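You operate a simulated robot arm through the tools that you are given. There is no shell and no other tool.

You are at the controls of a simulated robot arm. One attempt, no reset.

## Task
Pour the rinse into the beaker to about its line and stand its bottle in the holder.
Fine: take the bottle from the goods bench; it ends in the goods holder with its cap back on; spill hardly any; the beaker stays where it is.

The check looks at the end state, three seconds after you hand in, the way a careful person would. Anything else that was tipped, shoved, dropped, spilled or broken makes it a failure. A push-on lid holds only when it is set on centred and level and pressed home; a screw cap is set on level and turned clockwise until tight.

## Robot
A 7-joint arm with a four-finger gripper, fixed in place. Base frame: the origin is at the foot of the arm, x ahead of it, y to its left, z up; the work surface is at about z = 0.74. Readings come in m, degrees, newtons and seconds.
Its first joint turns from -69.0 to 172.0 degrees. Payload 3.67 kg.
The TCP is the grasp point between the finger pads, 0.028 m short of the fingertips. In the tool frame z runs along the fingers and y along their closing line. Largest opening 0.112 m; the body of the gripper starts 0.073 m behind the TCP.
Orientation is that of the tool frame in the base frame, as a unit quaternion [w, x, y, z]. With the fingers straight down and closing along the base's y, the tool's x points along the base's -x, its y along +y and its z along -z.

## Interface
- The arm moves only by the tool move_arm. Its argument "motion" is a list of rows, each a list of 7 numbers: the turn, a rotation vector about the tool's x, y, z in units of 5 degrees (1.0 is 5 degrees), then the shift along the tool's x, y, z in units of 30 mm (1.0 is 30 mm), then the finger opening in m, from 0 to 0.112. In form: [[rx, ry, rz, tx, ty, tz, claw], ...]. A call has 1 to 20 rows; each row shifts and turns the commanded pose from where the row before left it, along the tool's axes as they then stand. A call with a number of a shift or a turn outside -1 to 1 is refused whole. A row lasts 0.2 s, in which the tool goes at most 0.05 m and 8.6 degrees; a call with a longer step from one row to the next is refused whole, and so is a gripper value outside its range. Where a pose cannot be reached the arm comes as near as it can. A force on the tool above 40 N (or 10 N above the force at the start of the call, whichever is more), or a blocked arm, ends the call early, and 0.2 s more pass. The fingers move at their own pace and stop on an object; they squeeze with about 34 N. The grip force told is the motor's: it shows also when the fingers shut on nothing. Time passes only in rows, and 0.2 s behind the last, so rows that do not move let the fingers close. It gives the time, the measured TCP pose, the force on the tool (base axes), the opening and the grip force at its end, in the units of the frame above (readings bear some noise), with the torque about the TCP (base axes, N m) and any sound that the robot's microphone picked up.
- Cameras (640 x 400 px; columns grow to the right, rows downward): "scene" is fixed at [0.2112, -0.6648, 1.5773]; the picture's right is [0.49, -0.87, 0.00], its down [-0.85, -0.48, -0.20] and it looks along [0.18, 0.10, -0.98] (base axes); focal length 226 px, centre (320, 200). "wrist" rides on the gripper at [0.06, -0.018, -0.104] in the tool frame; the picture's right is [0.29, 0.96, 0.00], its down [-0.80, 0.24, -0.55] and it looks along [-0.53, 0.16, 0.83] (tool axes); focal length 234 px, centre (320, 200). There is no depth. A picture from a camera that has moved, and an enlarged one, comes with that camera's place and axes in the base frame and with its lens. The place of the scene camera against the robot may be out by one fixed shift of up to 0.018 m in any direction.
- snapshot(camera): a new picture of that camera. It takes no simulated time.
- lift_body(by): slides the trunk up (or, below 0, down) by that many m; the arm rides with it, the base frame stays. It gives what a move gives, with no picture.
- zoom(camera, box): a new picture of the part [left, top, right, bottom] of that camera's present view, enlarged. It takes no simulated time.
- hand_in(): hands the job in; it is judged then, once.

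Places have to be worked out from the pictures, the camera data and where the tool is seen. Open the gripper and draw the arm clear of the work before you hand the job in, unless the task says otherwise.

The tools are called after "Request:" as name(argument=value, ...) on one line, values as JSON. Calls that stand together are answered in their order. move_arm: Moves the arm, as the interface text tells. Its arguments: {"type":"object","properties":{"motion":{"type":"array","items":{"type":"array","items":{"type":"number"}}}},"required":["motion"]} The other tools are called the same way: lift_body (by) slides the trunk up or down; snapshot (camera) takes a picture; zoom (camera, box) takes an enlarged picture of a part of a camera's view; hand_in () hands the job in.

At the start:

```text
time: 0.0
position: [0.4266, -0.5989, 1.1686]
tcp_rot: [0.0, 0.001, 1.0, 0.0]
ft_force: [1.1, -1.1, 0.4]
moment: [0.01, 0.04, 0.02]
grip_width: 0.1121
grip_force: 0.0
trunk travel left (down, up): [-0.575, 0.265]
```

scene: 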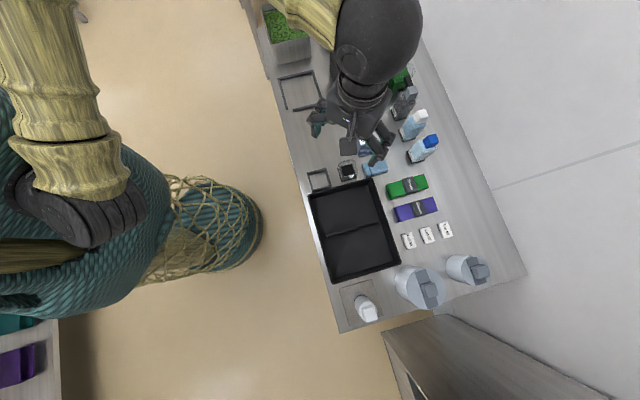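
wrist: 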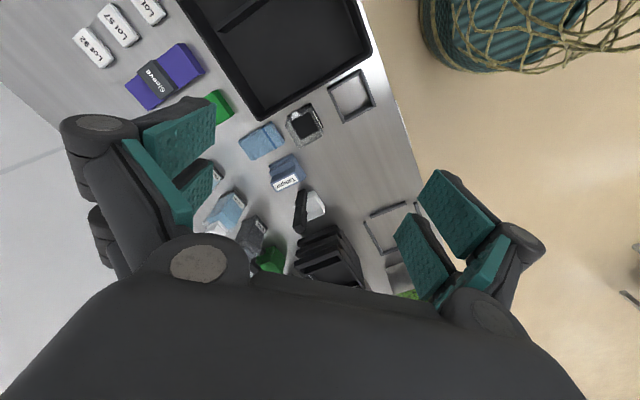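

I'll look closely at the scene before moving: the bench carries many items, and I need to find the rinse bottle, beaker, and holders.

Request:
zoom(camera="scene", box=[300, 60, 480, 200])

Request:
zoom(camera="scene", box=[300, 170, 540, 340])

Request:
zoom(camera="scene", box=[230, 0, 440, 140])

Request:
zoom(camera="scene", box=[0, 280, 140, 400])

Request:
zoom(camera="wrist", box=[180, 60, 420, 300])

```text
2.86 times, centred on (390, 130) of scene
camera zoom: at [0.2112, -0.6648, 1.5773], right [0.49, -0.87, 0.0], down [-0.85, -0.48, -0.2], along [0.18, 0.1, -0.98], focal length 646 px, centre (120, 400)
```

zoom: 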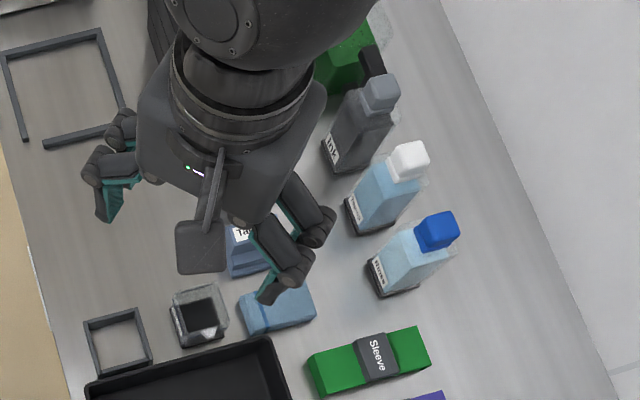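

```text
2.35 times, centred on (420, 255) of scene
camera zoom: at [0.2112, -0.6648, 1.5773], right [0.49, -0.87, 0.0], down [-0.85, -0.48, -0.2], along [0.18, 0.1, -0.98], focal length 532 px, centre (85, 71)
```

zoom: 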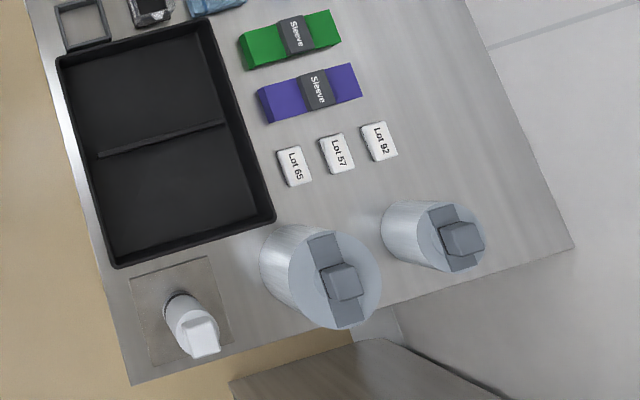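

```text
2.86 times, centred on (335, 70) of scene
camera zoom: at [0.2112, -0.6648, 1.5773], right [0.49, -0.87, 0.0], down [-0.85, -0.48, -0.2], along [0.18, 0.1, -0.98], focal length 646 px, centre (277, 571)
```

zoom: 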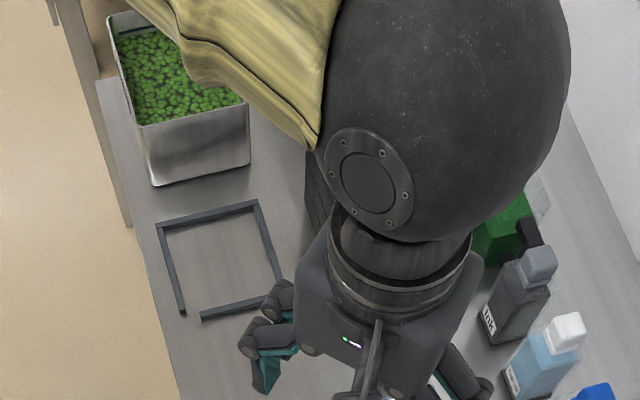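

```text
3.33 times, centred on (70, 340) of scene
camera zoom: at [0.2112, -0.6648, 1.5773], right [0.49, -0.87, 0.0], down [-0.85, -0.48, -0.2], along [0.18, 0.1, -0.98], focal length 754 px, centre (1153, -267)
```

zoom: 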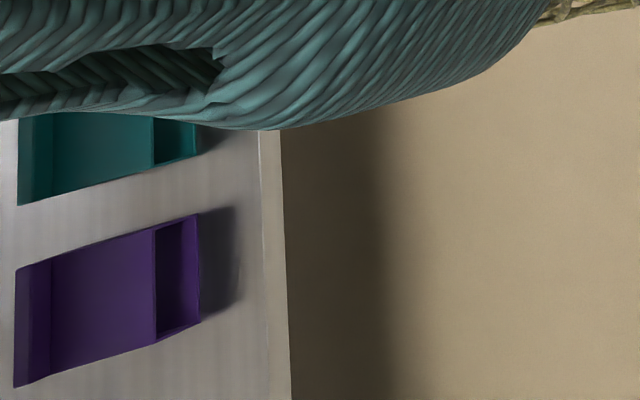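

```text
1.67 times, centred on (300, 180) of wrist
camera zoom: at [0.3675, -0.6152, 1.2727], right [-0.29, 0.96, 0.0], down [0.8, 0.24, 0.55], along [0.53, 0.16, -0.83], focal length 390 px, centre (353, 233)
```

zoom: 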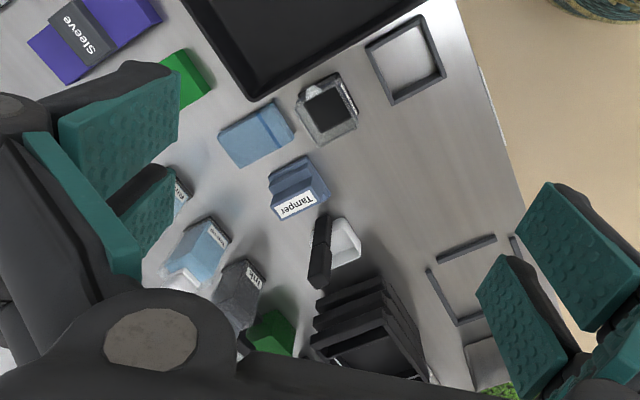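

The Rinse bottle (blue cap) seems to be around (0.69, -0.83), with a similar white-capped bottle next to it. I'll raise the trunk for a wider, unobstructed wrist view.

Request:
lift_body(by=0.2)

Request:
snapshot(camera="wrist")

Request:
snapshot(camera="scene")

```text
time: 2.2
position: [0.4273, -0.5982, 1.3682]
tcp_rot: [0.0, 0.001, 1.0, 0.0]
ft_force: [0.9, 0.3, -0.8]
moment: [-0.02, -0.01, -0.04]
grip_width: 0.1121
grip_force: 0.1
trunk travel left (down, up): [-0.775, 0.065]
```

```text
taken
camera wrist: at [0.3677, -0.6154, 1.4725], right [-0.29, 0.96, 0.0], down [0.8, 0.24, 0.55], along [0.53, 0.16, -0.83], focal length 234 px, centre (320, 200)
```

wrist: 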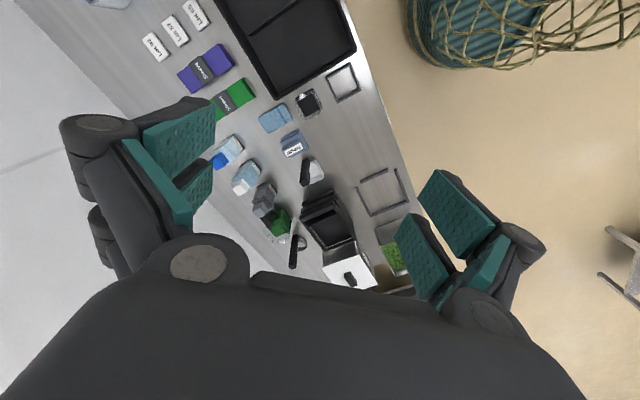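

```text
taken
```

scene: 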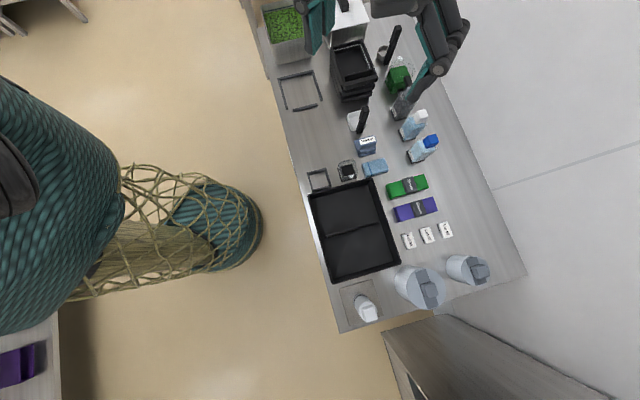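

Better view now. Zooming on the parts of the bench.

Request:
zoom(camera="scene", box=[300, 100, 460, 200])

Request:
zoom(camera="scene", box=[260, 0, 420, 100])

Request:
zoom(camera="scene", box=[320, 230, 520, 350])

Request:
zoom(camera="wrist", box=[200, 60, 360, 160])

Request:
zoom(camera="wrist", box=[230, 140, 430, 300])

```text
4.00 times, centred on (380, 150) of scene
camera zoom: at [0.2112, -0.6648, 1.5773], right [0.49, -0.87, 0.0], down [-0.85, -0.48, -0.2], along [0.18, 0.1, -0.98], focal length 905 px, centre (80, 400)
```

zoom: 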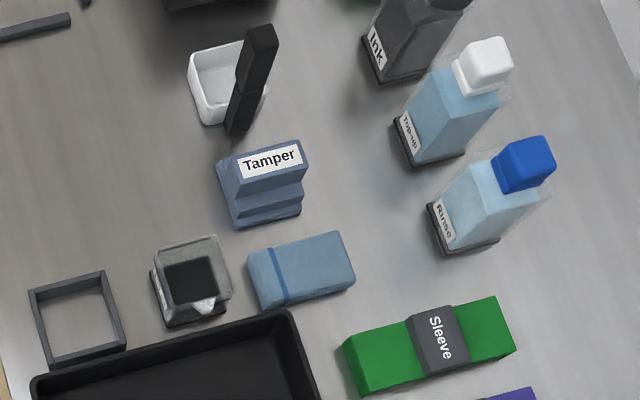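

```text
4.00 times, centred on (340, 50) of scene
camera zoom: at [0.2112, -0.6648, 1.5773], right [0.49, -0.87, 0.0], down [-0.85, -0.48, -0.2], along [0.18, 0.1, -0.98], focal length 905 px, centre (240, 800)
```

zoom: 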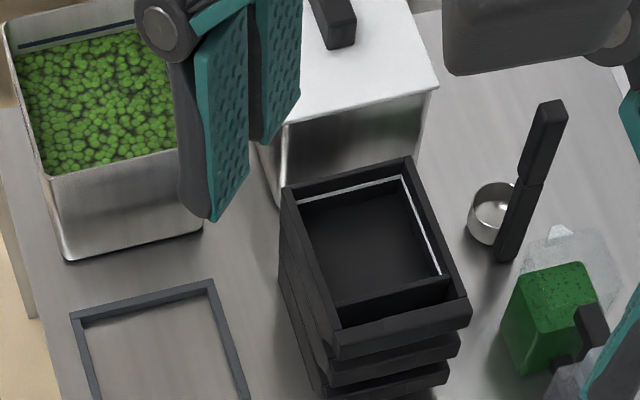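

```text
3.20 times, centred on (420, 290) of scene
camera zoom: at [0.2112, -0.6648, 1.5773], right [0.49, -0.87, 0.0], down [-0.85, -0.48, -0.2], along [0.18, 0.1, -0.98], focal length 724 px, centre (0, -88)
```

zoom: 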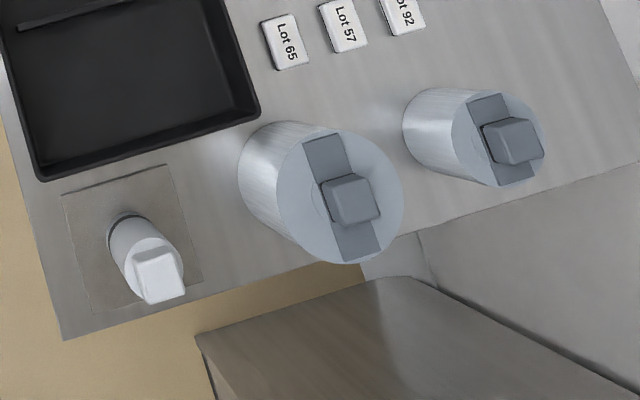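

```text
4.00 times, centred on (280, 110) of wrist
camera zoom: at [0.3677, -0.6154, 1.4725], right [-0.29, 0.96, 0.0], down [0.8, 0.24, 0.55], along [0.53, 0.16, -0.83], focal length 937 px, centre (480, 560)
```

zoom: 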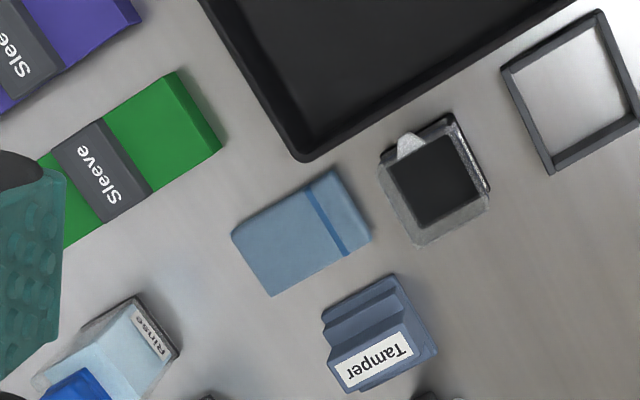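

```text
2.50 times, centred on (330, 220) of wrist
camera zoom: at [0.3677, -0.6154, 1.4725], right [-0.29, 0.96, 0.0], down [0.8, 0.24, 0.55], along [0.53, 0.16, -0.83], focal length 585 px, centre (295, 150)
```

zoom: 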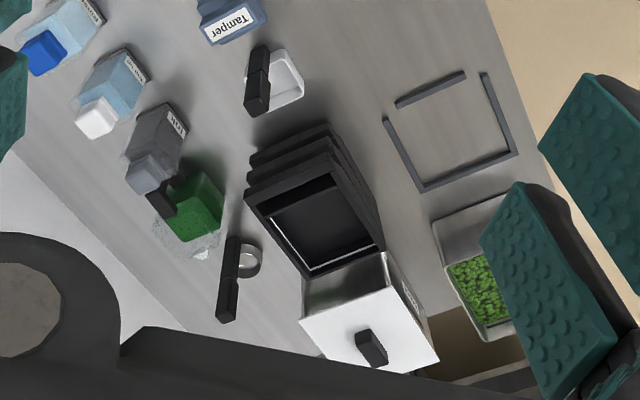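

The small square frame near the tray looks like a bottle holder, and the square glass vessel beside it with a spout like the beaker. There's another table to the left; I'll survey it so I know which bench is the "goods" one.

Request:
move_arm(motion=[[0, 0, 0, -0.3, 1, 0, 0.112], [0, 0, 0, -0.3, 1, 0, 0.112], [0, 0, 0, -0.3, 1, 0, 0.112], [0, 0, 0, -0.3, 1, 0, 0.112], [0, 0, 0, -0.3, 1, 0, 0.112], [0, 0, 0, -0.3, 1, 0, 0.112], [0, 0, 0, -0.3, 1, 0, 0.112], [0, 0, 0, -0.3, 1, 0, 0.112], [0, 0, 0, -0.3, 1, 0, 0.112], [0, 0, 0, -0.3, 1, 0, 0.112], [0, 0, 0, -0.3, 1, 0, 0.112], [0, 0, 0, -0.3, 1, 0, 0.112], [0, 0, 0, -0.3, 1, 0, 0.112], [0, 0, 0, -0.3, 1, 0, 0.112], [0, 0, 0, -0.3, 1, 0, 0.112], [0, 0, 0, -0.3, 1, 0, 0.112], [0, 0, 0, -0.3, 1, 0, 0.112], [0, 0, 0, -0.3, 1, 0, 0.112], [0, 0, 0, -0.3, 1, 0, 0.112], [0, 0, 0, -0.3, 1, 0, 0.112]])

Request:
snapshot(camera="wrist")

Request:
snapshot(camera="scene")

```text
time: 3.1
position: [0.4449, -0.5066, 1.2382]
tcp_rot: [-0.165, 0.015, 0.986, 0.005]
ft_force: [1.1, -0.2, 0.5]
moment: [-0.01, 0.05, 0.04]
grip_width: 0.112
grip_force: 0.1
trunk travel left (down, up): [-0.775, 0.065]
stopped in row 4: the arm was blocked; the commanded pose is now the measured one
```

```text
taken
camera wrist: at [0.4226, -0.5241, 1.3567], right [-0.24, 0.96, 0.1], down [0.94, 0.21, 0.27], along [0.24, 0.16, -0.96], focal length 234 px, centre (320, 200)
```

wrist: 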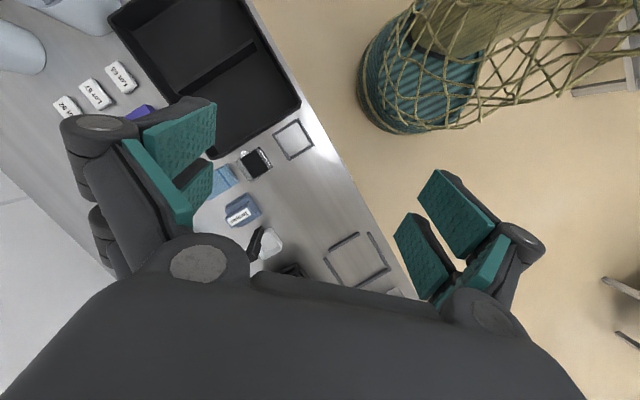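

```text
taken
```

scene: 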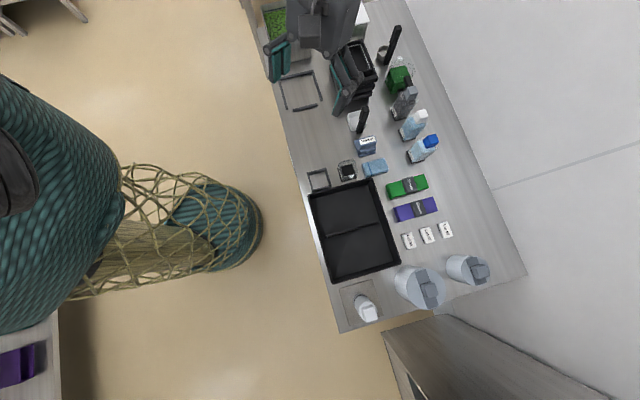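

The arm hit a joint limit and tilted 19°. I'll straighten the tool, moving out a bit in x and checking pose.

Request:
move_arm(motion=[[0, -0.8, 0, -0.5, 0, 0, 0.112], [0, -0.8, 0, -0.5, 0, 0, 0.112], [0, -0.8, 0, -0.5, 0, 0, 0.112], [0, -0.8, 0, -0.5, 0, 0, 0.112], [0, -0.6, 0, -0.5, 0, 0, 0.112], [0, 0, 0, -0.5, 0, 0, 0.112]])

```text
time: 4.5
position: [0.5321, -0.5109, 1.2246]
tcp_rot: [0.003, 0.014, 1.0, 0.003]
ft_force: [-0.2, 0.5, -0.1]
moment: [-0.01, 0.03, -0.01]
grip_width: 0.1122
grip_force: 0.1
trunk travel left (down, up): [-0.775, 0.065]
```

Straight again. Sweep left keeping the radius at about 0.7 m.

Request:
move_arm(motion=[[0, 0, 0, -0.5, 0.9, 0, 0.112], [0, 0, 0, -0.5, 0.9, 0, 0.112], [0, 0, 0, -0.5, 0.9, 0, 0.112], [0, 0, 0, -0.4, 0.9, 0, 0.112], [0, 0, 0, -0.4, 0.9, 0, 0.112], [0, 0, 0, -0.4, 0.9, 0, 0.112], [0, 0, 0, -0.3, 0.9, 0, 0.112], [0, 0, 0, -0.3, 0.9, 0, 0.112], [0, 0, 0, -0.2, 0.9, 0, 0.112], [0, 0, 0, -0.2, 0.9, 0, 0.112], [0, 0, 0, -0.1, 0.9, 0, 0.112], [0, 0, 0, -0.1, 0.9, 0, 0.112], [0, 0, 0, 0, 0.9, 0, 0.112], [0, 0, 0, 0, 0.9, 0, 0.112], [0, 0, 0, 0, 0.9, 0, 0.112], [0, 0, 0, 0, 0.9, 0, 0.112], [0, 0, 0, 0, 0.9, 0, 0.112], [0, 0, 0, 0, 0.9, 0, 0.112]])

Request:
snapshot(camera="wrist")

Request:
snapshot(camera="scene")

```text
time: 5.2
position: [0.5412, -0.454, 1.1395]
tcp_rot: [-0.084, 0.029, 0.996, 0.008]
ft_force: [0.0, -0.1, -0.5]
moment: [-0.05, 0.0, 0.02]
grip_width: 0.1119
grip_force: 0.1
trunk travel left (down, up): [-0.775, 0.065]
stopped in row 3: the arm was blocked; the commanded pose is now the measured one
```

```text
taken
camera wrist: at [0.4988, -0.4709, 1.2523], right [-0.23, 0.97, 0.06], down [0.89, 0.18, 0.41], along [0.39, 0.14, -0.91], focal length 234 px, centre (320, 200)
```

wrist: 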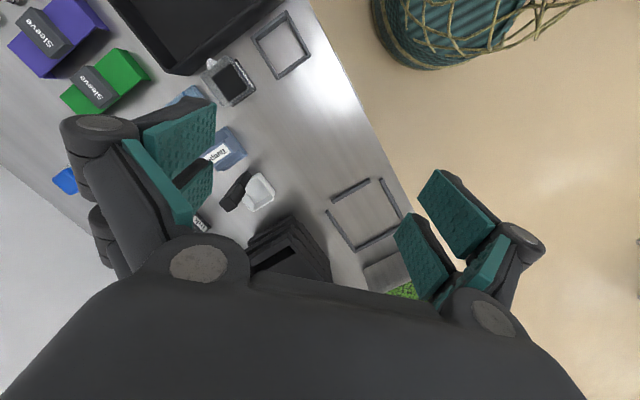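

```text
taken
```

scene: 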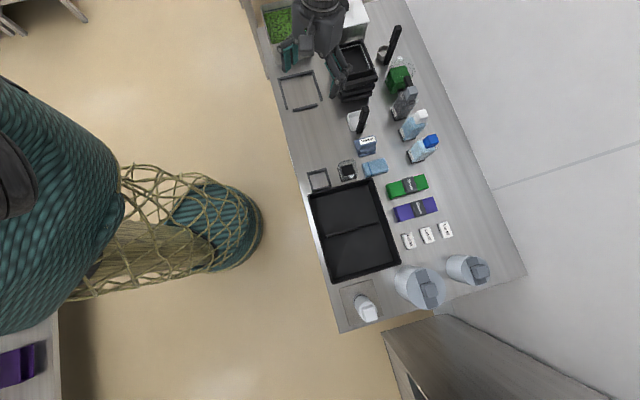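

The wrist is nearer the beaker and holder now; I'll zoom on them to understand the beaker and frame.

Request:
zoom(camera="wrist", box=[190, 10, 330, 110])

Request:
zoom(camera="scene", box=[300, 140, 380, 200])

Request:
zoom(camera="scene", box=[390, 60, 460, 180])

```text
4.00 times, centred on (260, 60) of wrist
camera zoom: at [0.4988, -0.4709, 1.2523], right [-0.23, 0.97, 0.06], down [0.89, 0.18, 0.41], along [0.39, 0.14, -0.91], focal length 937 px, centre (560, 760)
```

zoom: 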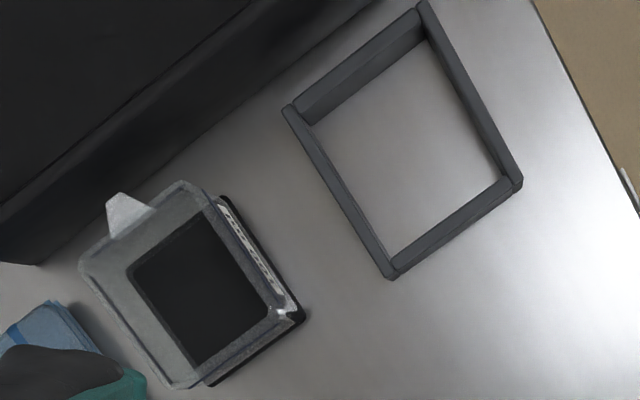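

```text
6.67 times, centred on (340, 170) of scene
camera zoom: at [0.2112, -0.6648, 1.5773], right [0.49, -0.87, 0.0], down [-0.85, -0.48, -0.2], along [0.18, 0.1, -0.98], focal length 1508 px, centre (187, 400)
```

zoom: 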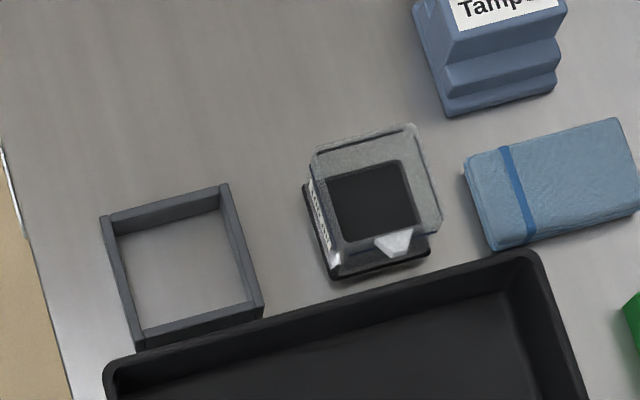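

```text
3.33 times, centred on (425, 120) of scene
camera zoom: at [0.2112, -0.6648, 1.5773], right [0.49, -0.87, 0.0], down [-0.85, -0.48, -0.2], along [0.18, 0.1, -0.98], focal length 754 px, centre (-30, 467)
```

zoom: 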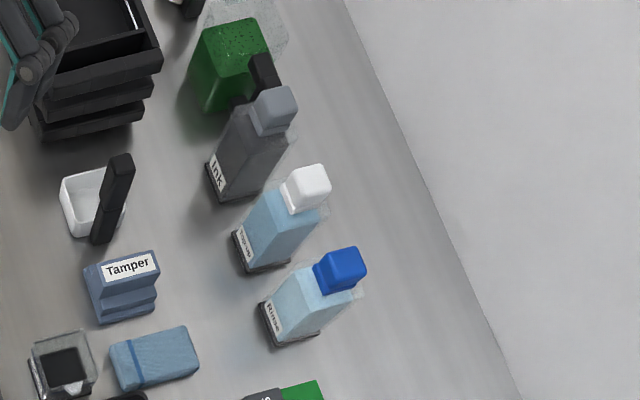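

The arm resists going left with this yaw; I don't need that anyway. The bench is rotated about 45° (outward normal ≈ (0.71,-0.71)); holder ≈ (0.435,-0.527), beaker ≈ (0.515,-0.605), rinse bottle ≈ (0.71,-0.81). I'll straighten the tool and yaw it 45° to align with the bench.

Request:
move_arm(motion=[[0, -1, 0, 0, -0.3, 0, 0.112], [0, -0.9, 0, 0, -0.3, 0, 0.112], [0, 0, 1, 0, -0.3, 0, 0.112], [0, 0, 1, 0, -0.3, 0, 0.112], [0, 0, 1, 0, -0.3, 0, 0.112], [0, 0, 1, 0, 0, 0, 0.112], [0, 0, 1, 0, 0, 0, 0.112], [0, 0, 1, 0, 0, 0, 0.112], [0, 0, 1, 0, 0, 0, 0.112], [0, 0, 1, 0, 0, 0, 0.112], [0, 0, 1, 0, 0, 0, 0.112]])

Request:
snapshot(camera="wrist")

Request:
snapshot(camera="scene")

```text
time: 7.7
position: [0.5351, -0.4983, 1.1405]
tcp_rot: [-0.002, 0.41, 0.912, 0.003]
ft_force: [0.9, 0.2, 1.0]
moment: [0.0, -0.04, -0.02]
grip_width: 0.1118
grip_force: 0.0
trunk travel left (down, up): [-0.775, 0.065]
```

```text
taken
camera wrist: at [0.4837, -0.4664, 1.2444], right [0.52, 0.85, 0.0], down [0.71, -0.44, 0.55], along [0.47, -0.28, -0.84], focal length 234 px, centre (320, 200)
```

wrist: 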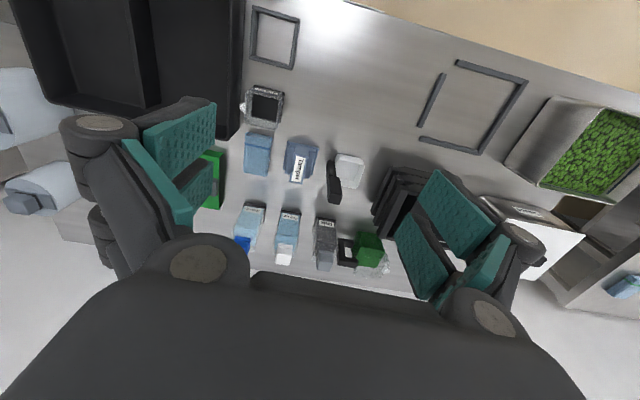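

```text
taken
```

scene: 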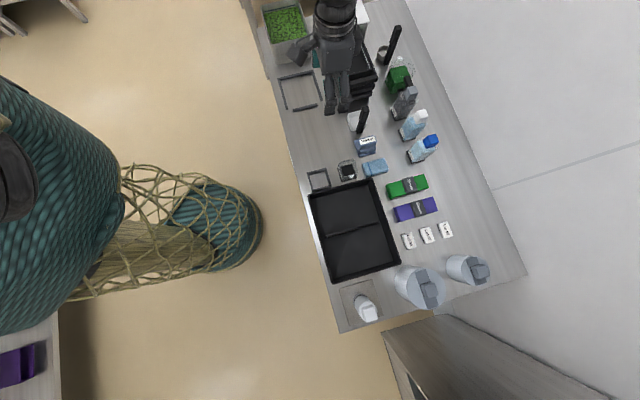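

Another low surface appears at far right with a light-blue item on it. Zooming to identify, and on the bottles.

Request:
zoom(camera="wrist", box=[520, 180, 640, 320])

Request:
zoom(camera="wrist", box=[220, 120, 420, 280])

Request:
zoom(camera="wrist", box=[220, 0, 320, 130])

```text
2.86 times, centred on (580, 250) of wrist
camera zoom: at [0.4837, -0.4664, 1.2444], right [0.52, 0.85, 0.0], down [0.71, -0.44, 0.55], along [0.47, -0.28, -0.84], focal length 669 px, centre (-423, 57)
```

zoom: 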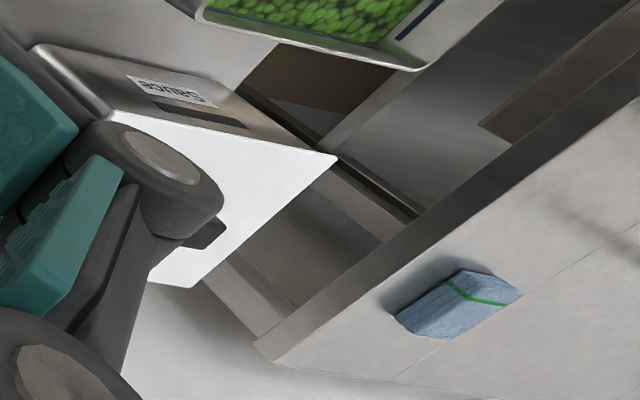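

```text
2.50 times, centred on (320, 200) of wrist
camera zoom: at [0.4837, -0.4664, 1.2444], right [0.52, 0.85, 0.0], down [0.71, -0.44, 0.55], along [0.47, -0.28, -0.84], focal length 585 px, centre (320, 200)
```

zoom: 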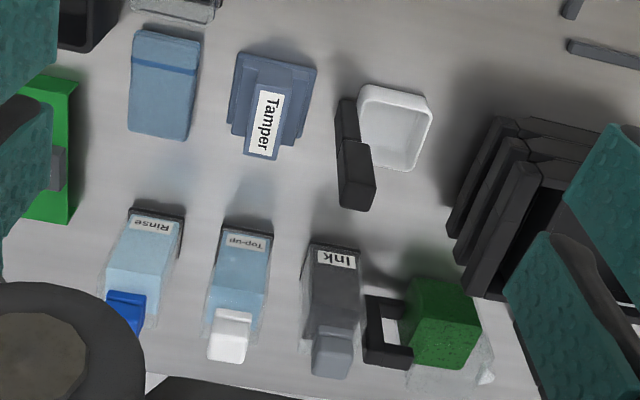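

```text
3.08 times, centred on (270, 65) of wrist
camera zoom: at [0.4837, -0.4664, 1.2444], right [0.52, 0.85, 0.0], down [0.71, -0.44, 0.55], along [0.47, -0.28, -0.84], focal length 720 px, centre (474, 615)
```

zoom: 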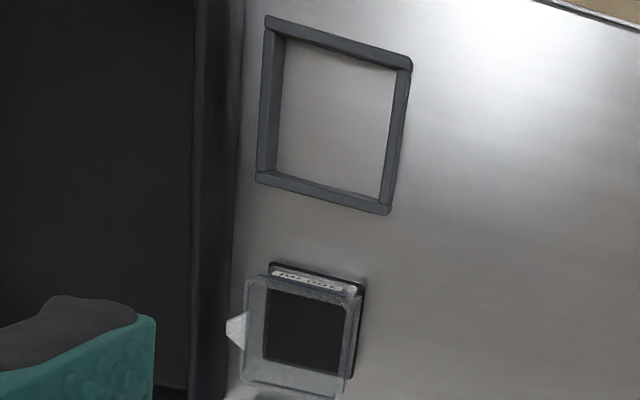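

The bench arrangement is clear. To be sure there's no other "Rinse"/holder on another bench, I'll swing left with the yaw following and look.

Request:
move_arm(motion=[[0, 0, -0.47, 0, 1, -0.2, 0.112], [0, 0, -0.47, 0, 1, -0.2, 0.112], [0, 0, -0.47, 0, 1, -0.2, 0.112], [0, 0, -0.47, 0, 1, 0, 0.112], [0, 0, -0.47, 0, 1, 0, 0.112], [0, 0, -0.47, 0, 1, 0, 0.112], [0, 0, -0.47, 0, 1, 0, 0.112], [0, 0, -0.47, 0, 1, 0, 0.112], [0, 0, -0.47, 0, 1, 0, 0.112], [0, 0, -0.47, 0, 1, 0, 0.112], [0, 0, -0.47, 0, 1, 0, 0.112], [0, 0, -0.47, 0, 1, 0, 0.112], [0, 0, -0.47, 0, 1, 0, 0.112], [0, 0, -0.47, 0, 1, 0, 0.112], [0, 0, -0.47, 0, 1, 0, 0.112], [0, 0, -0.47, 0, 1, 0, 0.112]])

Request:
snapshot(camera="wrist")

```text
time: 9.1
position: [0.6284, -0.3745, 1.0756]
tcp_rot: [-0.071, 0.301, 0.951, -0.012]
ft_force: [0.1, 0.2, -0.2]
moment: [0.0, 0.02, -0.02]
grip_width: 0.1117
grip_force: 0.0
trunk travel left (down, up): [-0.775, 0.065]
stopped in row 7: the arm was blocked; the commanded pose is now the measured one
```

```text
taken
camera wrist: at [0.586, -0.3574, 1.1865], right [0.32, 0.95, -0.03], down [0.86, -0.27, 0.43], along [0.4, -0.16, -0.9], focal length 234 px, centre (320, 200)
```

wrist: 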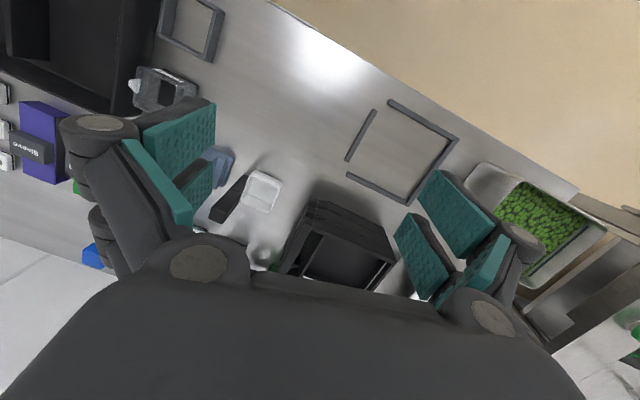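

The arm's height ceiling falls as it swings left, so I'll stop surveying; the rinse bottle, beaker and holder are all here on this bench. Returning right and straightening the tool.

Request:
move_arm(motion=[[0, -0.9, 0, 0, -0.5, 0, 0.112], [0, -0.8, 0, 0, -0.8, 0, 0.112], [0, 0, 0.5, 0, -1, 0, 0.112], [0, 0, 0.5, 0, -1, 0, 0.112], [0, 0, 0.5, 0, -1, 0, 0.112], [0, 0, 0.5, 0, -1, 0, 0.112], [0, 0, 0.5, 0, -1, 0, 0.112], [0, 0, 0.5, 0, -1, 0, 0.112], [0, 0, 0.5, 0, -1, 0, 0.112], [0, 0, 0, 0, -1, 0, 0.112]])

```text
time: 11.3
position: [0.4406, -0.5795, 1.0911]
tcp_rot: [0.005, 0.441, 0.897, -0.035]
ft_force: [0.6, 0.1, -0.1]
moment: [0.04, -0.02, 0.0]
grip_width: 0.1122
grip_force: 0.0
trunk travel left (down, up): [-0.775, 0.065]
```

Tool is down again at (0.44,-0.58,1.09). I'll fix the yaw to 45°, move outward ~0.17 m, then pitch the tool toward horizontal (30° below) to look at the bottles from the front.

Request:
move_arm(motion=[[0, 0, -0.8, -0.9, 0, 0, 0.09], [0, 0, -0.7, -0.9, 0, 0, 0.09], [0, 0, 0, -0.9, 0, 0, 0.09], [0, 0, 0, -0.9, 0, 0, 0.09], [0, -1, 0, -0.9, 0, 0, 0.09], [0, -1, 0, -0.9, 0, 0, 0.09], [0, -1, 0, 0, 0, 0, 0.09], [0, -1, 0, 0, 0, 0, 0.09], [0, -1, 0, 0, 0, 0, 0.09], [0, -1, 0, 0, 0, 0, 0.09], [0, -1, 0, 0, 0, 0, 0.09], [0, -1, 0, 0, 0, 0, 0.09]])

Request:
snapshot(camera="wrist")

Request:
snapshot(camera="scene")

```text
time: 13.9
position: [0.5525, -0.6962, 1.1012]
tcp_rot: [0.319, 0.346, 0.867, -0.164]
ft_force: [0.1, 0.7, 0.3]
moment: [0.0, 0.03, -0.03]
grip_width: 0.0903
grip_force: 0.1
trunk travel left (down, up): [-0.775, 0.065]
```

```text
taken
camera wrist: at [0.4621, -0.6265, 1.1397], right [0.51, 0.82, -0.25], down [0.37, 0.06, 0.93], along [0.77, -0.57, -0.28], focal length 234 px, centre (320, 200)
```

wrist: 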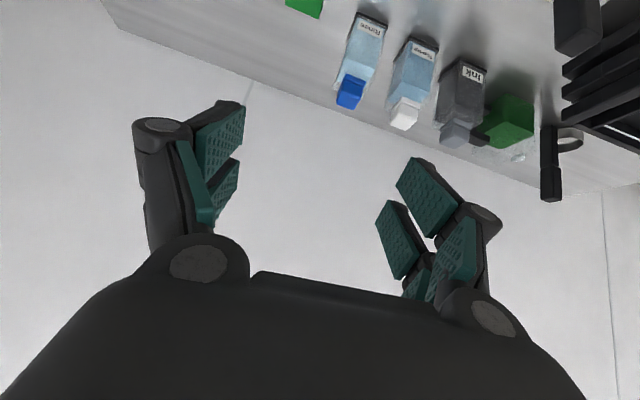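

```text
taken
```

scene: 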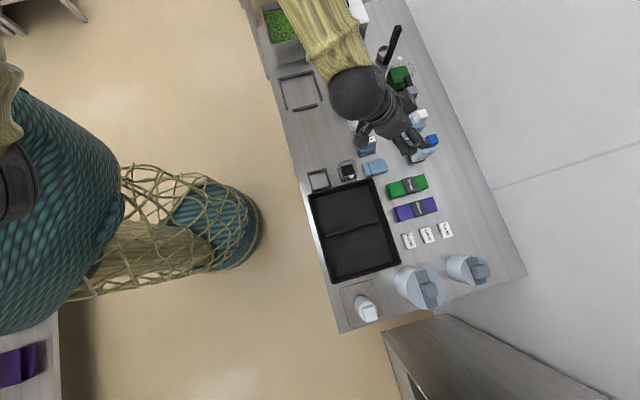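

The tool is at about 48° pitch rather than 30°; check if it is lagging or limited with a no-op row.

Request:
move_arm(motion=[[0, 0, 0, 0, 0, 0, 0.09], [0, 0, 0, 0, 0, 0, 0.09]])

Request:
zoom(camera="wrist", box=[300, 0, 500, 140])

```text
time: 14.5
position: [0.5538, -0.6953, 1.1013]
tcp_rot: [0.319, 0.346, 0.867, -0.163]
ft_force: [0.0, 0.1, 0.0]
moment: [0.04, 0.01, 0.02]
grip_width: 0.0902
grip_force: 0.1
trunk travel left (down, up): [-0.775, 0.065]
```

```text
2.86 times, centred on (400, 70) of wrist
camera zoom: at [0.462, -0.6265, 1.1396], right [0.51, 0.82, -0.25], down [0.37, 0.05, 0.93], along [0.77, -0.57, -0.28], focal length 669 px, centre (91, 571)
```

zoom: 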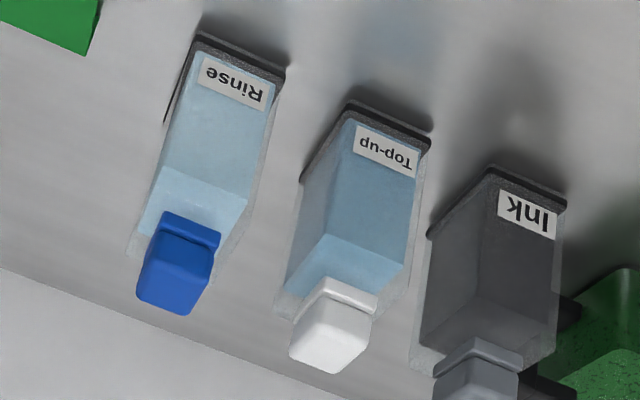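

Pitch is limited at ~48° with this trunk height. The rinse bottle appears full to the shoulder with a squarish blue screw/push cap. I'll lower the trunk 0.2 m (TCP to ~0.90, still above everything here) and try to pitch more.

Request:
lift_body(by=-0.2)

Request:
move_arm(motion=[[0, -1, 0, 0, 0, -0.5, 0.09], [0, -1, 0, 0, 0, -0.5, 0.09], [0, -1, 0, 0, 0, -0.5, 0.09], [0, -0.6, 0, 0, 0, -0.5, 0.09]])

Request:
snapshot(camera="wrist")

Request:
snapshot(camera="scene")

```text
time: 16.7
position: [0.5534, -0.6963, 0.9005]
tcp_rot: [0.318, 0.346, 0.867, -0.164]
ft_force: [-0.1, 0.2, 0.1]
moment: [0.02, 0.01, 0.02]
grip_width: 0.09
grip_force: 0.1
trunk travel left (down, up): [-0.575, 0.265]
```

```text
time: 17.7
position: [0.5233, -0.6618, 0.9396]
tcp_rot: [0.451, 0.316, 0.806, -0.216]
ft_force: [-0.1, 0.0, -0.8]
moment: [-0.01, 0.01, -0.03]
grip_width: 0.09
grip_force: 0.1
trunk travel left (down, up): [-0.575, 0.265]
```

```text
taken
camera wrist: at [0.4257, -0.5897, 0.9408], right [0.56, 0.77, -0.31], down [0.16, 0.27, 0.95], along [0.81, -0.58, 0.03], focal length 234 px, centre (320, 200)
```

wrist: 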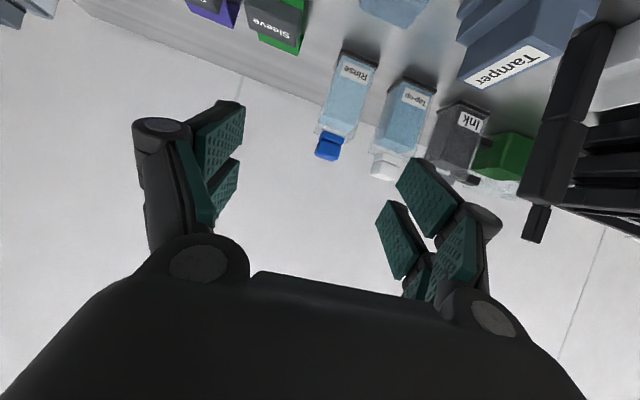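

```text
taken
```

scene: 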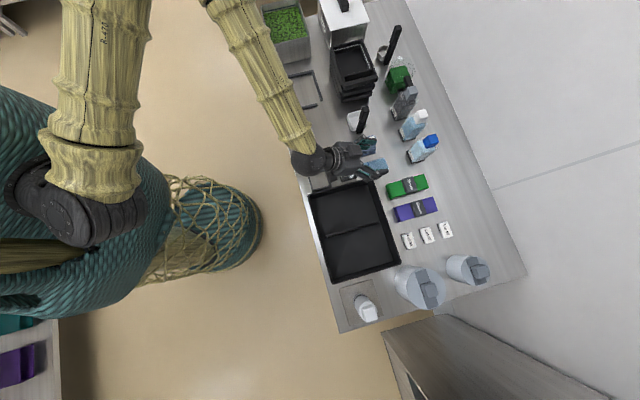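

Pitch 30° reached and the bottle lies nearly straight ahead along the tool axis. I'll correct the small roll/heading error, centre laterally (+33 mm), advance 0.14 m and re-check.

Request:
move_arm(motion=[[-0.35, 0, 0.64, 0, 0.55, 0, 0.09], [0, 0, 0, 0, 0.55, 0, 0.09], [0, 0, 0, 0, 0, 0.9, 0.09], [0, 0, 0, 0, 0, 0.9, 0.09], [0, 0, 0, 0, 0, 0.9, 0.09], [0, 0, 0, 0, 0, 0.9, 0.09], [0, 0, 0, 0, 0, 0.9, 0.09], [0, 0, 0, 0, 0, 0, 0.09]])

Request:
snapshot(camera="wrist")

Request:
snapshot(camera="scene")

```text
time: 19.5
position: [0.6281, -0.7217, 0.8723]
tcp_rot: [0.461, 0.331, 0.801, -0.19]
ft_force: [0.8, 0.4, -0.5]
moment: [-0.02, 0.02, -0.04]
grip_width: 0.0901
grip_force: 0.2
trunk travel left (down, up): [-0.575, 0.265]
```

```text
taken
camera wrist: at [0.5312, -0.6494, 0.8728], right [0.57, 0.78, -0.25], down [0.11, 0.23, 0.97], along [0.81, -0.58, 0.04], focal length 234 px, centre (320, 200)
```

wrist: 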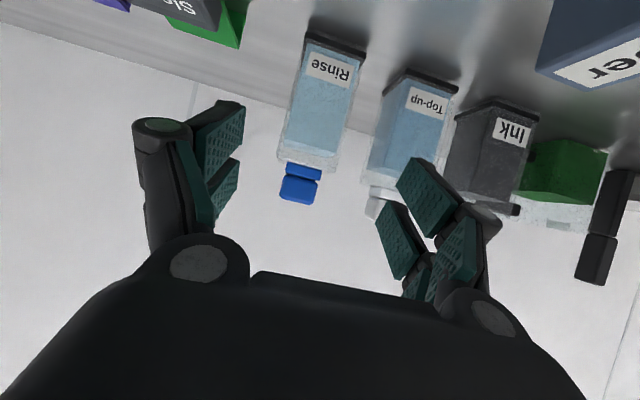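

```text
taken
```

scene: 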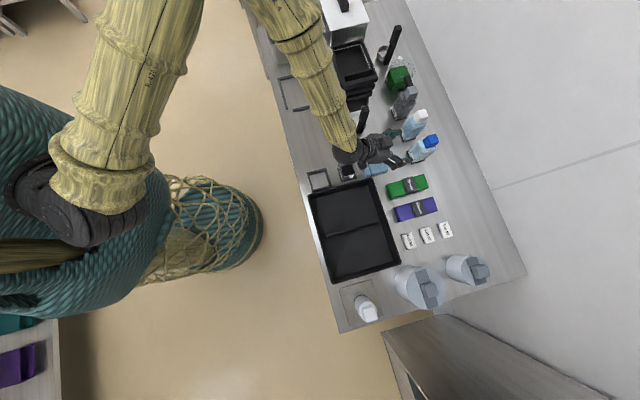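

Bottle centre computes to be 136 mm straight ahead with <3 mm lateral error; bottle ≈0.144 m tall, body to z≈0.853. Advance with care and check before closing.

Request:
move_arm(motion=[[0, 0, 0, 0, -0.05, 0.75, 0.09], [0, 0, 0, 0, 0, 0.75, 0.09], [0, 0, 0, 0, 0, 0.75, 0.09], [0, 0, 0, 0, 0, 0.75, 0.09], [0, 0, 0, 0, 0, 0.75, 0.09], [0, 0, 0, 0, 0, 0.6, 0.09], [0, 0, 0, 0, 0, 0, 0.09]])

Request:
snapshot(camera="wrist")

Request:
zoom(camera="scene", box=[330, 90, 460, 190])

```text
time: 21.1
position: [0.7069, -0.8021, 0.8049]
tcp_rot: [0.46, 0.332, 0.801, -0.191]
ft_force: [-0.7, 0.0, 1.1]
moment: [0.01, 0.02, 0.01]
grip_width: 0.0896
grip_force: 0.1
trunk travel left (down, up): [-0.575, 0.265]
```

```text
taken
camera wrist: at [0.6106, -0.7296, 0.8055], right [0.57, 0.78, -0.25], down [0.11, 0.22, 0.97], along [0.81, -0.58, 0.04], focal length 234 px, centre (320, 200)
```

wrist: 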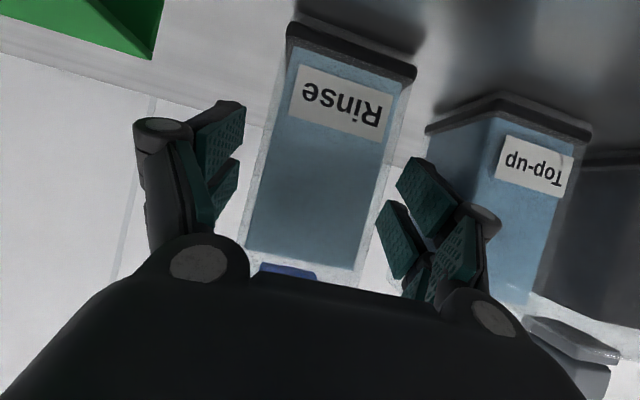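

```text
4.00 times, centred on (395, 140) of scene
camera zoom: at [0.2112, -0.6648, 1.5773], right [0.49, -0.87, 0.0], down [-0.85, -0.48, -0.2], along [0.18, 0.1, -0.98], focal length 905 px, centre (20, 440)
```

zoom: 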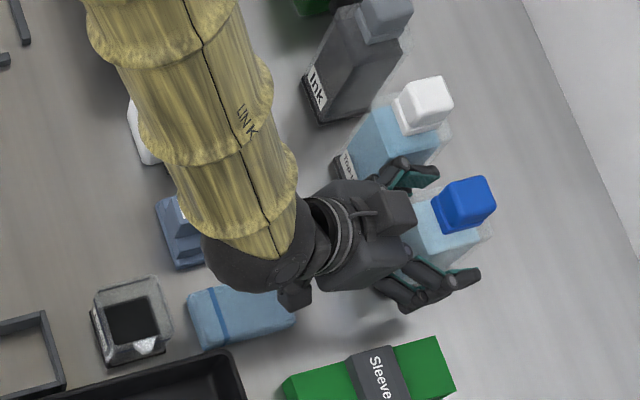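

The fingers straddle the Rinse bottle with no contact forces. Closing the gripper.

Request:
move_arm(motion=[[0, 0, 0, 0, 0, 0, 0.06], [0, 0, 0, 0, 0, 0, 0.04], [0, 0, 0, 0, 0, 0, 0.04], [0, 0, 0, 0, 0, 0, 0.04]])

Request:
snapshot(camera="wrist")

```text
time: 22.1
position: [0.7067, -0.803, 0.8044]
tcp_rot: [0.46, 0.332, 0.801, -0.191]
ft_force: [-0.1, -1.2, 0.1]
moment: [-0.13, 0.15, 0.01]
grip_width: 0.0558
grip_force: 33.8
trunk travel left (down, up): [-0.575, 0.265]
```

```text
taken
camera wrist: at [0.6105, -0.7299, 0.8053], right [0.57, 0.78, -0.25], down [0.11, 0.22, 0.97], along [0.81, -0.58, 0.04], focal length 234 px, centre (320, 200)
```

wrist: 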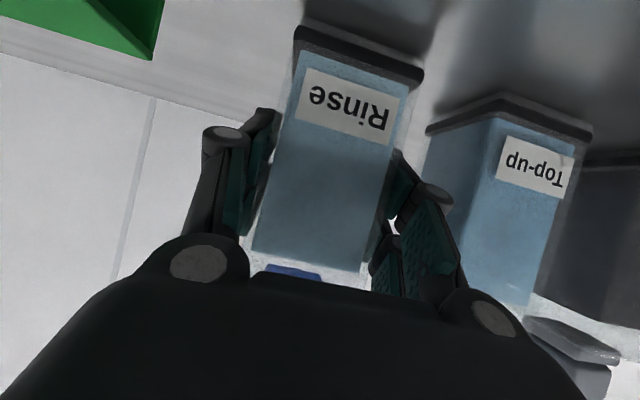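

Firm grip at 55.8 mm width. Lifting straight up 0.15 m.

Request:
move_arm(motion=[[0, 0, 0, -0.26, 0, -0.15, 0.04], [0, 0, 0, -0.6, 0, -0.35, 0.04], [0, 0, 0, -0.866, 0, -0.5, 0.04], [0, 0, 0, -0.866, 0, -0.5, 0.04], [0, 0, 0, -0.866, 0, -0.5, 0.04], [0, 0, 0, -0.866, 0, -0.5, 0.04]])

Request:
zoom(camera="scene", box=[290, 70, 470, 200])

```text
time: 23.5
position: [0.7081, -0.8014, 0.9551]
tcp_rot: [0.461, 0.331, 0.801, -0.19]
ft_force: [0.3, 0.3, -3.2]
moment: [0.01, 0.02, -0.01]
grip_width: 0.0558
grip_force: 34.4
trunk travel left (down, up): [-0.575, 0.265]
```

```text
3.08 times, centred on (380, 135) of scene
camera zoom: at [0.2112, -0.6648, 1.5773], right [0.49, -0.87, 0.0], down [-0.85, -0.48, -0.2], along [0.18, 0.1, -0.98], focal length 696 px, centre (135, 400)
```

zoom: 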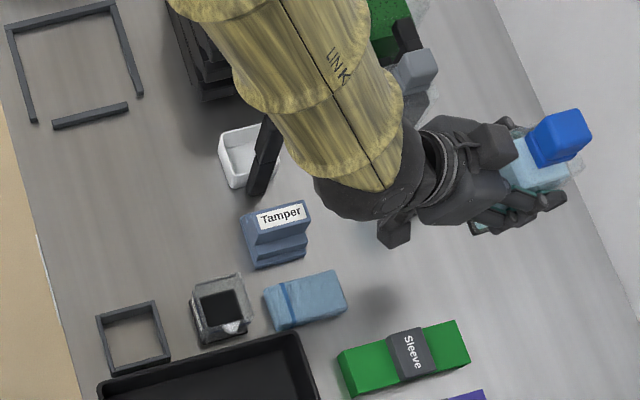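

Load reads ~3.2 N (≈0.33 kg). The holder centre (0.436,-0.524) lies straight back 0.39 m along the bench normal; beaker top is about z 0.81 so the bottle bottom at 0.89 clears it. Moving back.

Request:
move_arm(motion=[[0, 0, 0, 0.25, 0, -0.433, 0.04], [0, 0, 0, 0.5, 0.05, -0.866, 0.04], [0, 0, 0, 0.5, 0.05, -0.866, 0.04], [0, 0, 0, 0.5, 0, -0.866, 0.04], [0, 0, 0, 0.5, 0, -0.866, 0.04], [0, 0, 0, 0.5, 0, -0.866, 0.04], [0, 0, 0, 0.5, 0, -0.866, 0.04], [0, 0, 0, 0.5, 0, -0.866, 0.04], [0, 0, 0, 0.5, 0, -0.866, 0.04], [0, 0, 0, 0.25, 0, -0.433, 0.04]])

Request:
snapshot(camera="scene")

Request:
snapshot(camera="wrist")

```text
time: 25.7
position: [0.5184, -0.6089, 0.9557]
tcp_rot: [0.461, 0.332, 0.801, -0.191]
ft_force: [-0.3, 0.6, -3.3]
moment: [-0.02, -0.04, -0.02]
grip_width: 0.0558
grip_force: 34.1
trunk travel left (down, up): [-0.575, 0.265]
```

```text
taken
```

scene: 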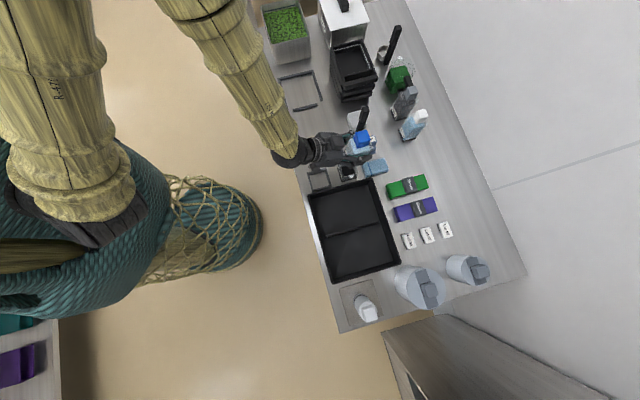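

```text
taken
camera wrist: at [0.4211, -0.5358, 0.9559], right [0.57, 0.78, -0.25], down [0.11, 0.22, 0.97], along [0.81, -0.58, 0.04], focal length 234 px, centre (320, 200)
```

wrist: 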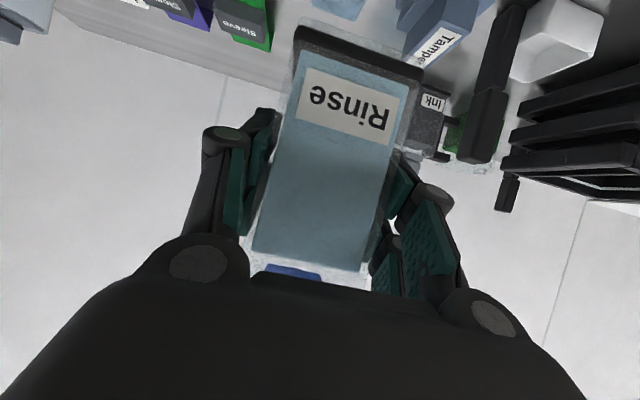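

Still tracking well. I'll zoom the wrist view to measure where the bottle's base sits relative to the tool before placing it.

Request:
zoom(camera="wrist", box=[270, 0, 450, 110])

Request:
zoom(camera="scene", box=[290, 120, 400, 200])

```text
3.56 times, centred on (360, 55) of wrist
camera zoom: at [0.4211, -0.5358, 0.9559], right [0.57, 0.78, -0.25], down [0.11, 0.22, 0.97], along [0.81, -0.58, 0.04], focal length 833 px, centre (178, 716)
```

zoom: 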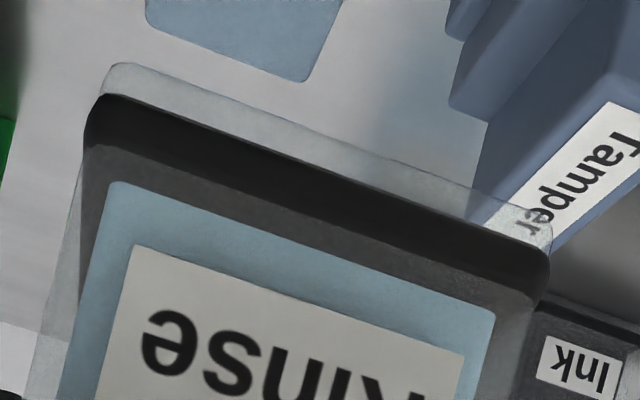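

```text
5.00 times, centred on (345, 160) of scene
camera zoom: at [0.2112, -0.6648, 1.5773], right [0.49, -0.87, 0.0], down [-0.85, -0.48, -0.2], along [0.18, 0.1, -0.98], focal length 1131 px, centre (195, 400)
```

zoom: 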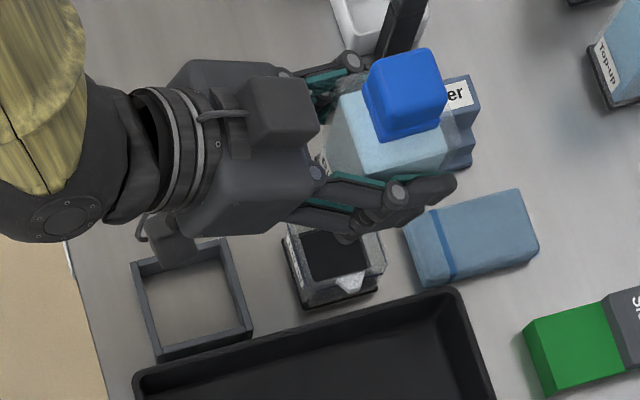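

Glass outer width measures ~56 mm and the bottle axis is ~6 mm beyond the TCP along the bench normal. Averaging three wrist views, the holder centre is (0.435,-0.526), so I move back 0.124 m, then lower to just above the frame and look.

Request:
move_arm(motion=[[0, 0, 0, 0.5, 0, -0.866, 0.04], [0, 0, 0, 0.5, 0, -0.866, 0.04], [0, 0, 0, 0.5, 0, -0.866, 0.04], [0, 0, 0, 0.5, 0, -0.866, 0.04], [0, 0, 0, 0.06, 0, -0.104, 0.04], [0, 0, 0, 0.7, 0, 0.4, 0.04], [0, 0, 0, 0.866, 0, 0.5, 0.04], [0, 0, 0, 0.866, 0, 0.5, 0.04], [0, 0, 0, 0.6, 0, 0.35, 0.04], [0, 0, 0, 0, 0, 0, 0.04]])

Request:
snapshot(camera="scene")

Request:
snapshot(camera="wrist")

```text
time: 27.9
position: [0.5041, -0.5766, 0.8385]
tcp_rot: [0.461, 0.332, 0.8, -0.192]
ft_force: [2.8, -2.6, 19.8]
moment: [-0.43, -0.41, 0.01]
grip_width: 0.0558
grip_force: 34.2
out of reach, approached as far as the arm can: row 1, 2, 3, 4
trunk travel left (down, up): [-0.575, 0.265]
```

```text
taken
```

scene: 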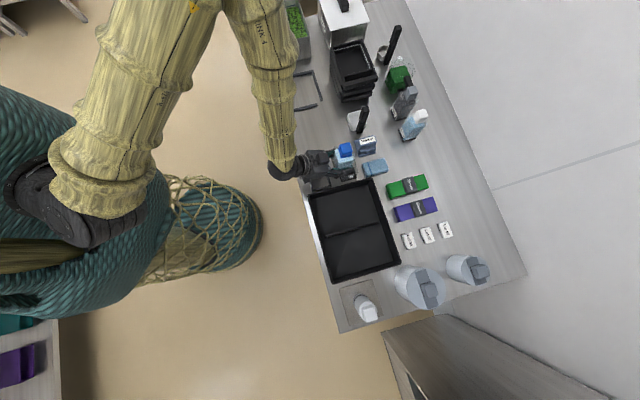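

```text
taken
camera wrist: at [0.4077, -0.5042, 0.838], right [0.57, 0.78, -0.25], down [0.11, 0.23, 0.97], along [0.81, -0.58, 0.04], focal length 234 px, centre (320, 200)
```

wrist: 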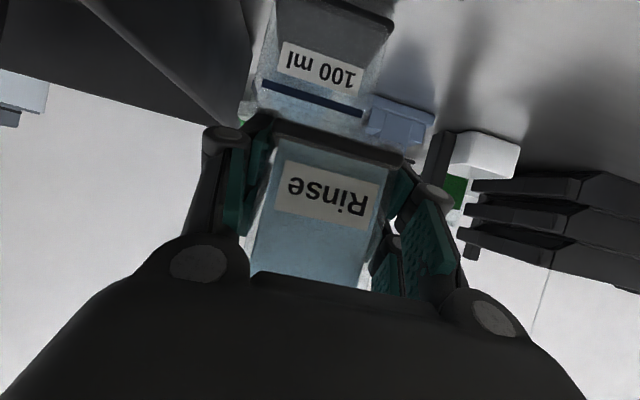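

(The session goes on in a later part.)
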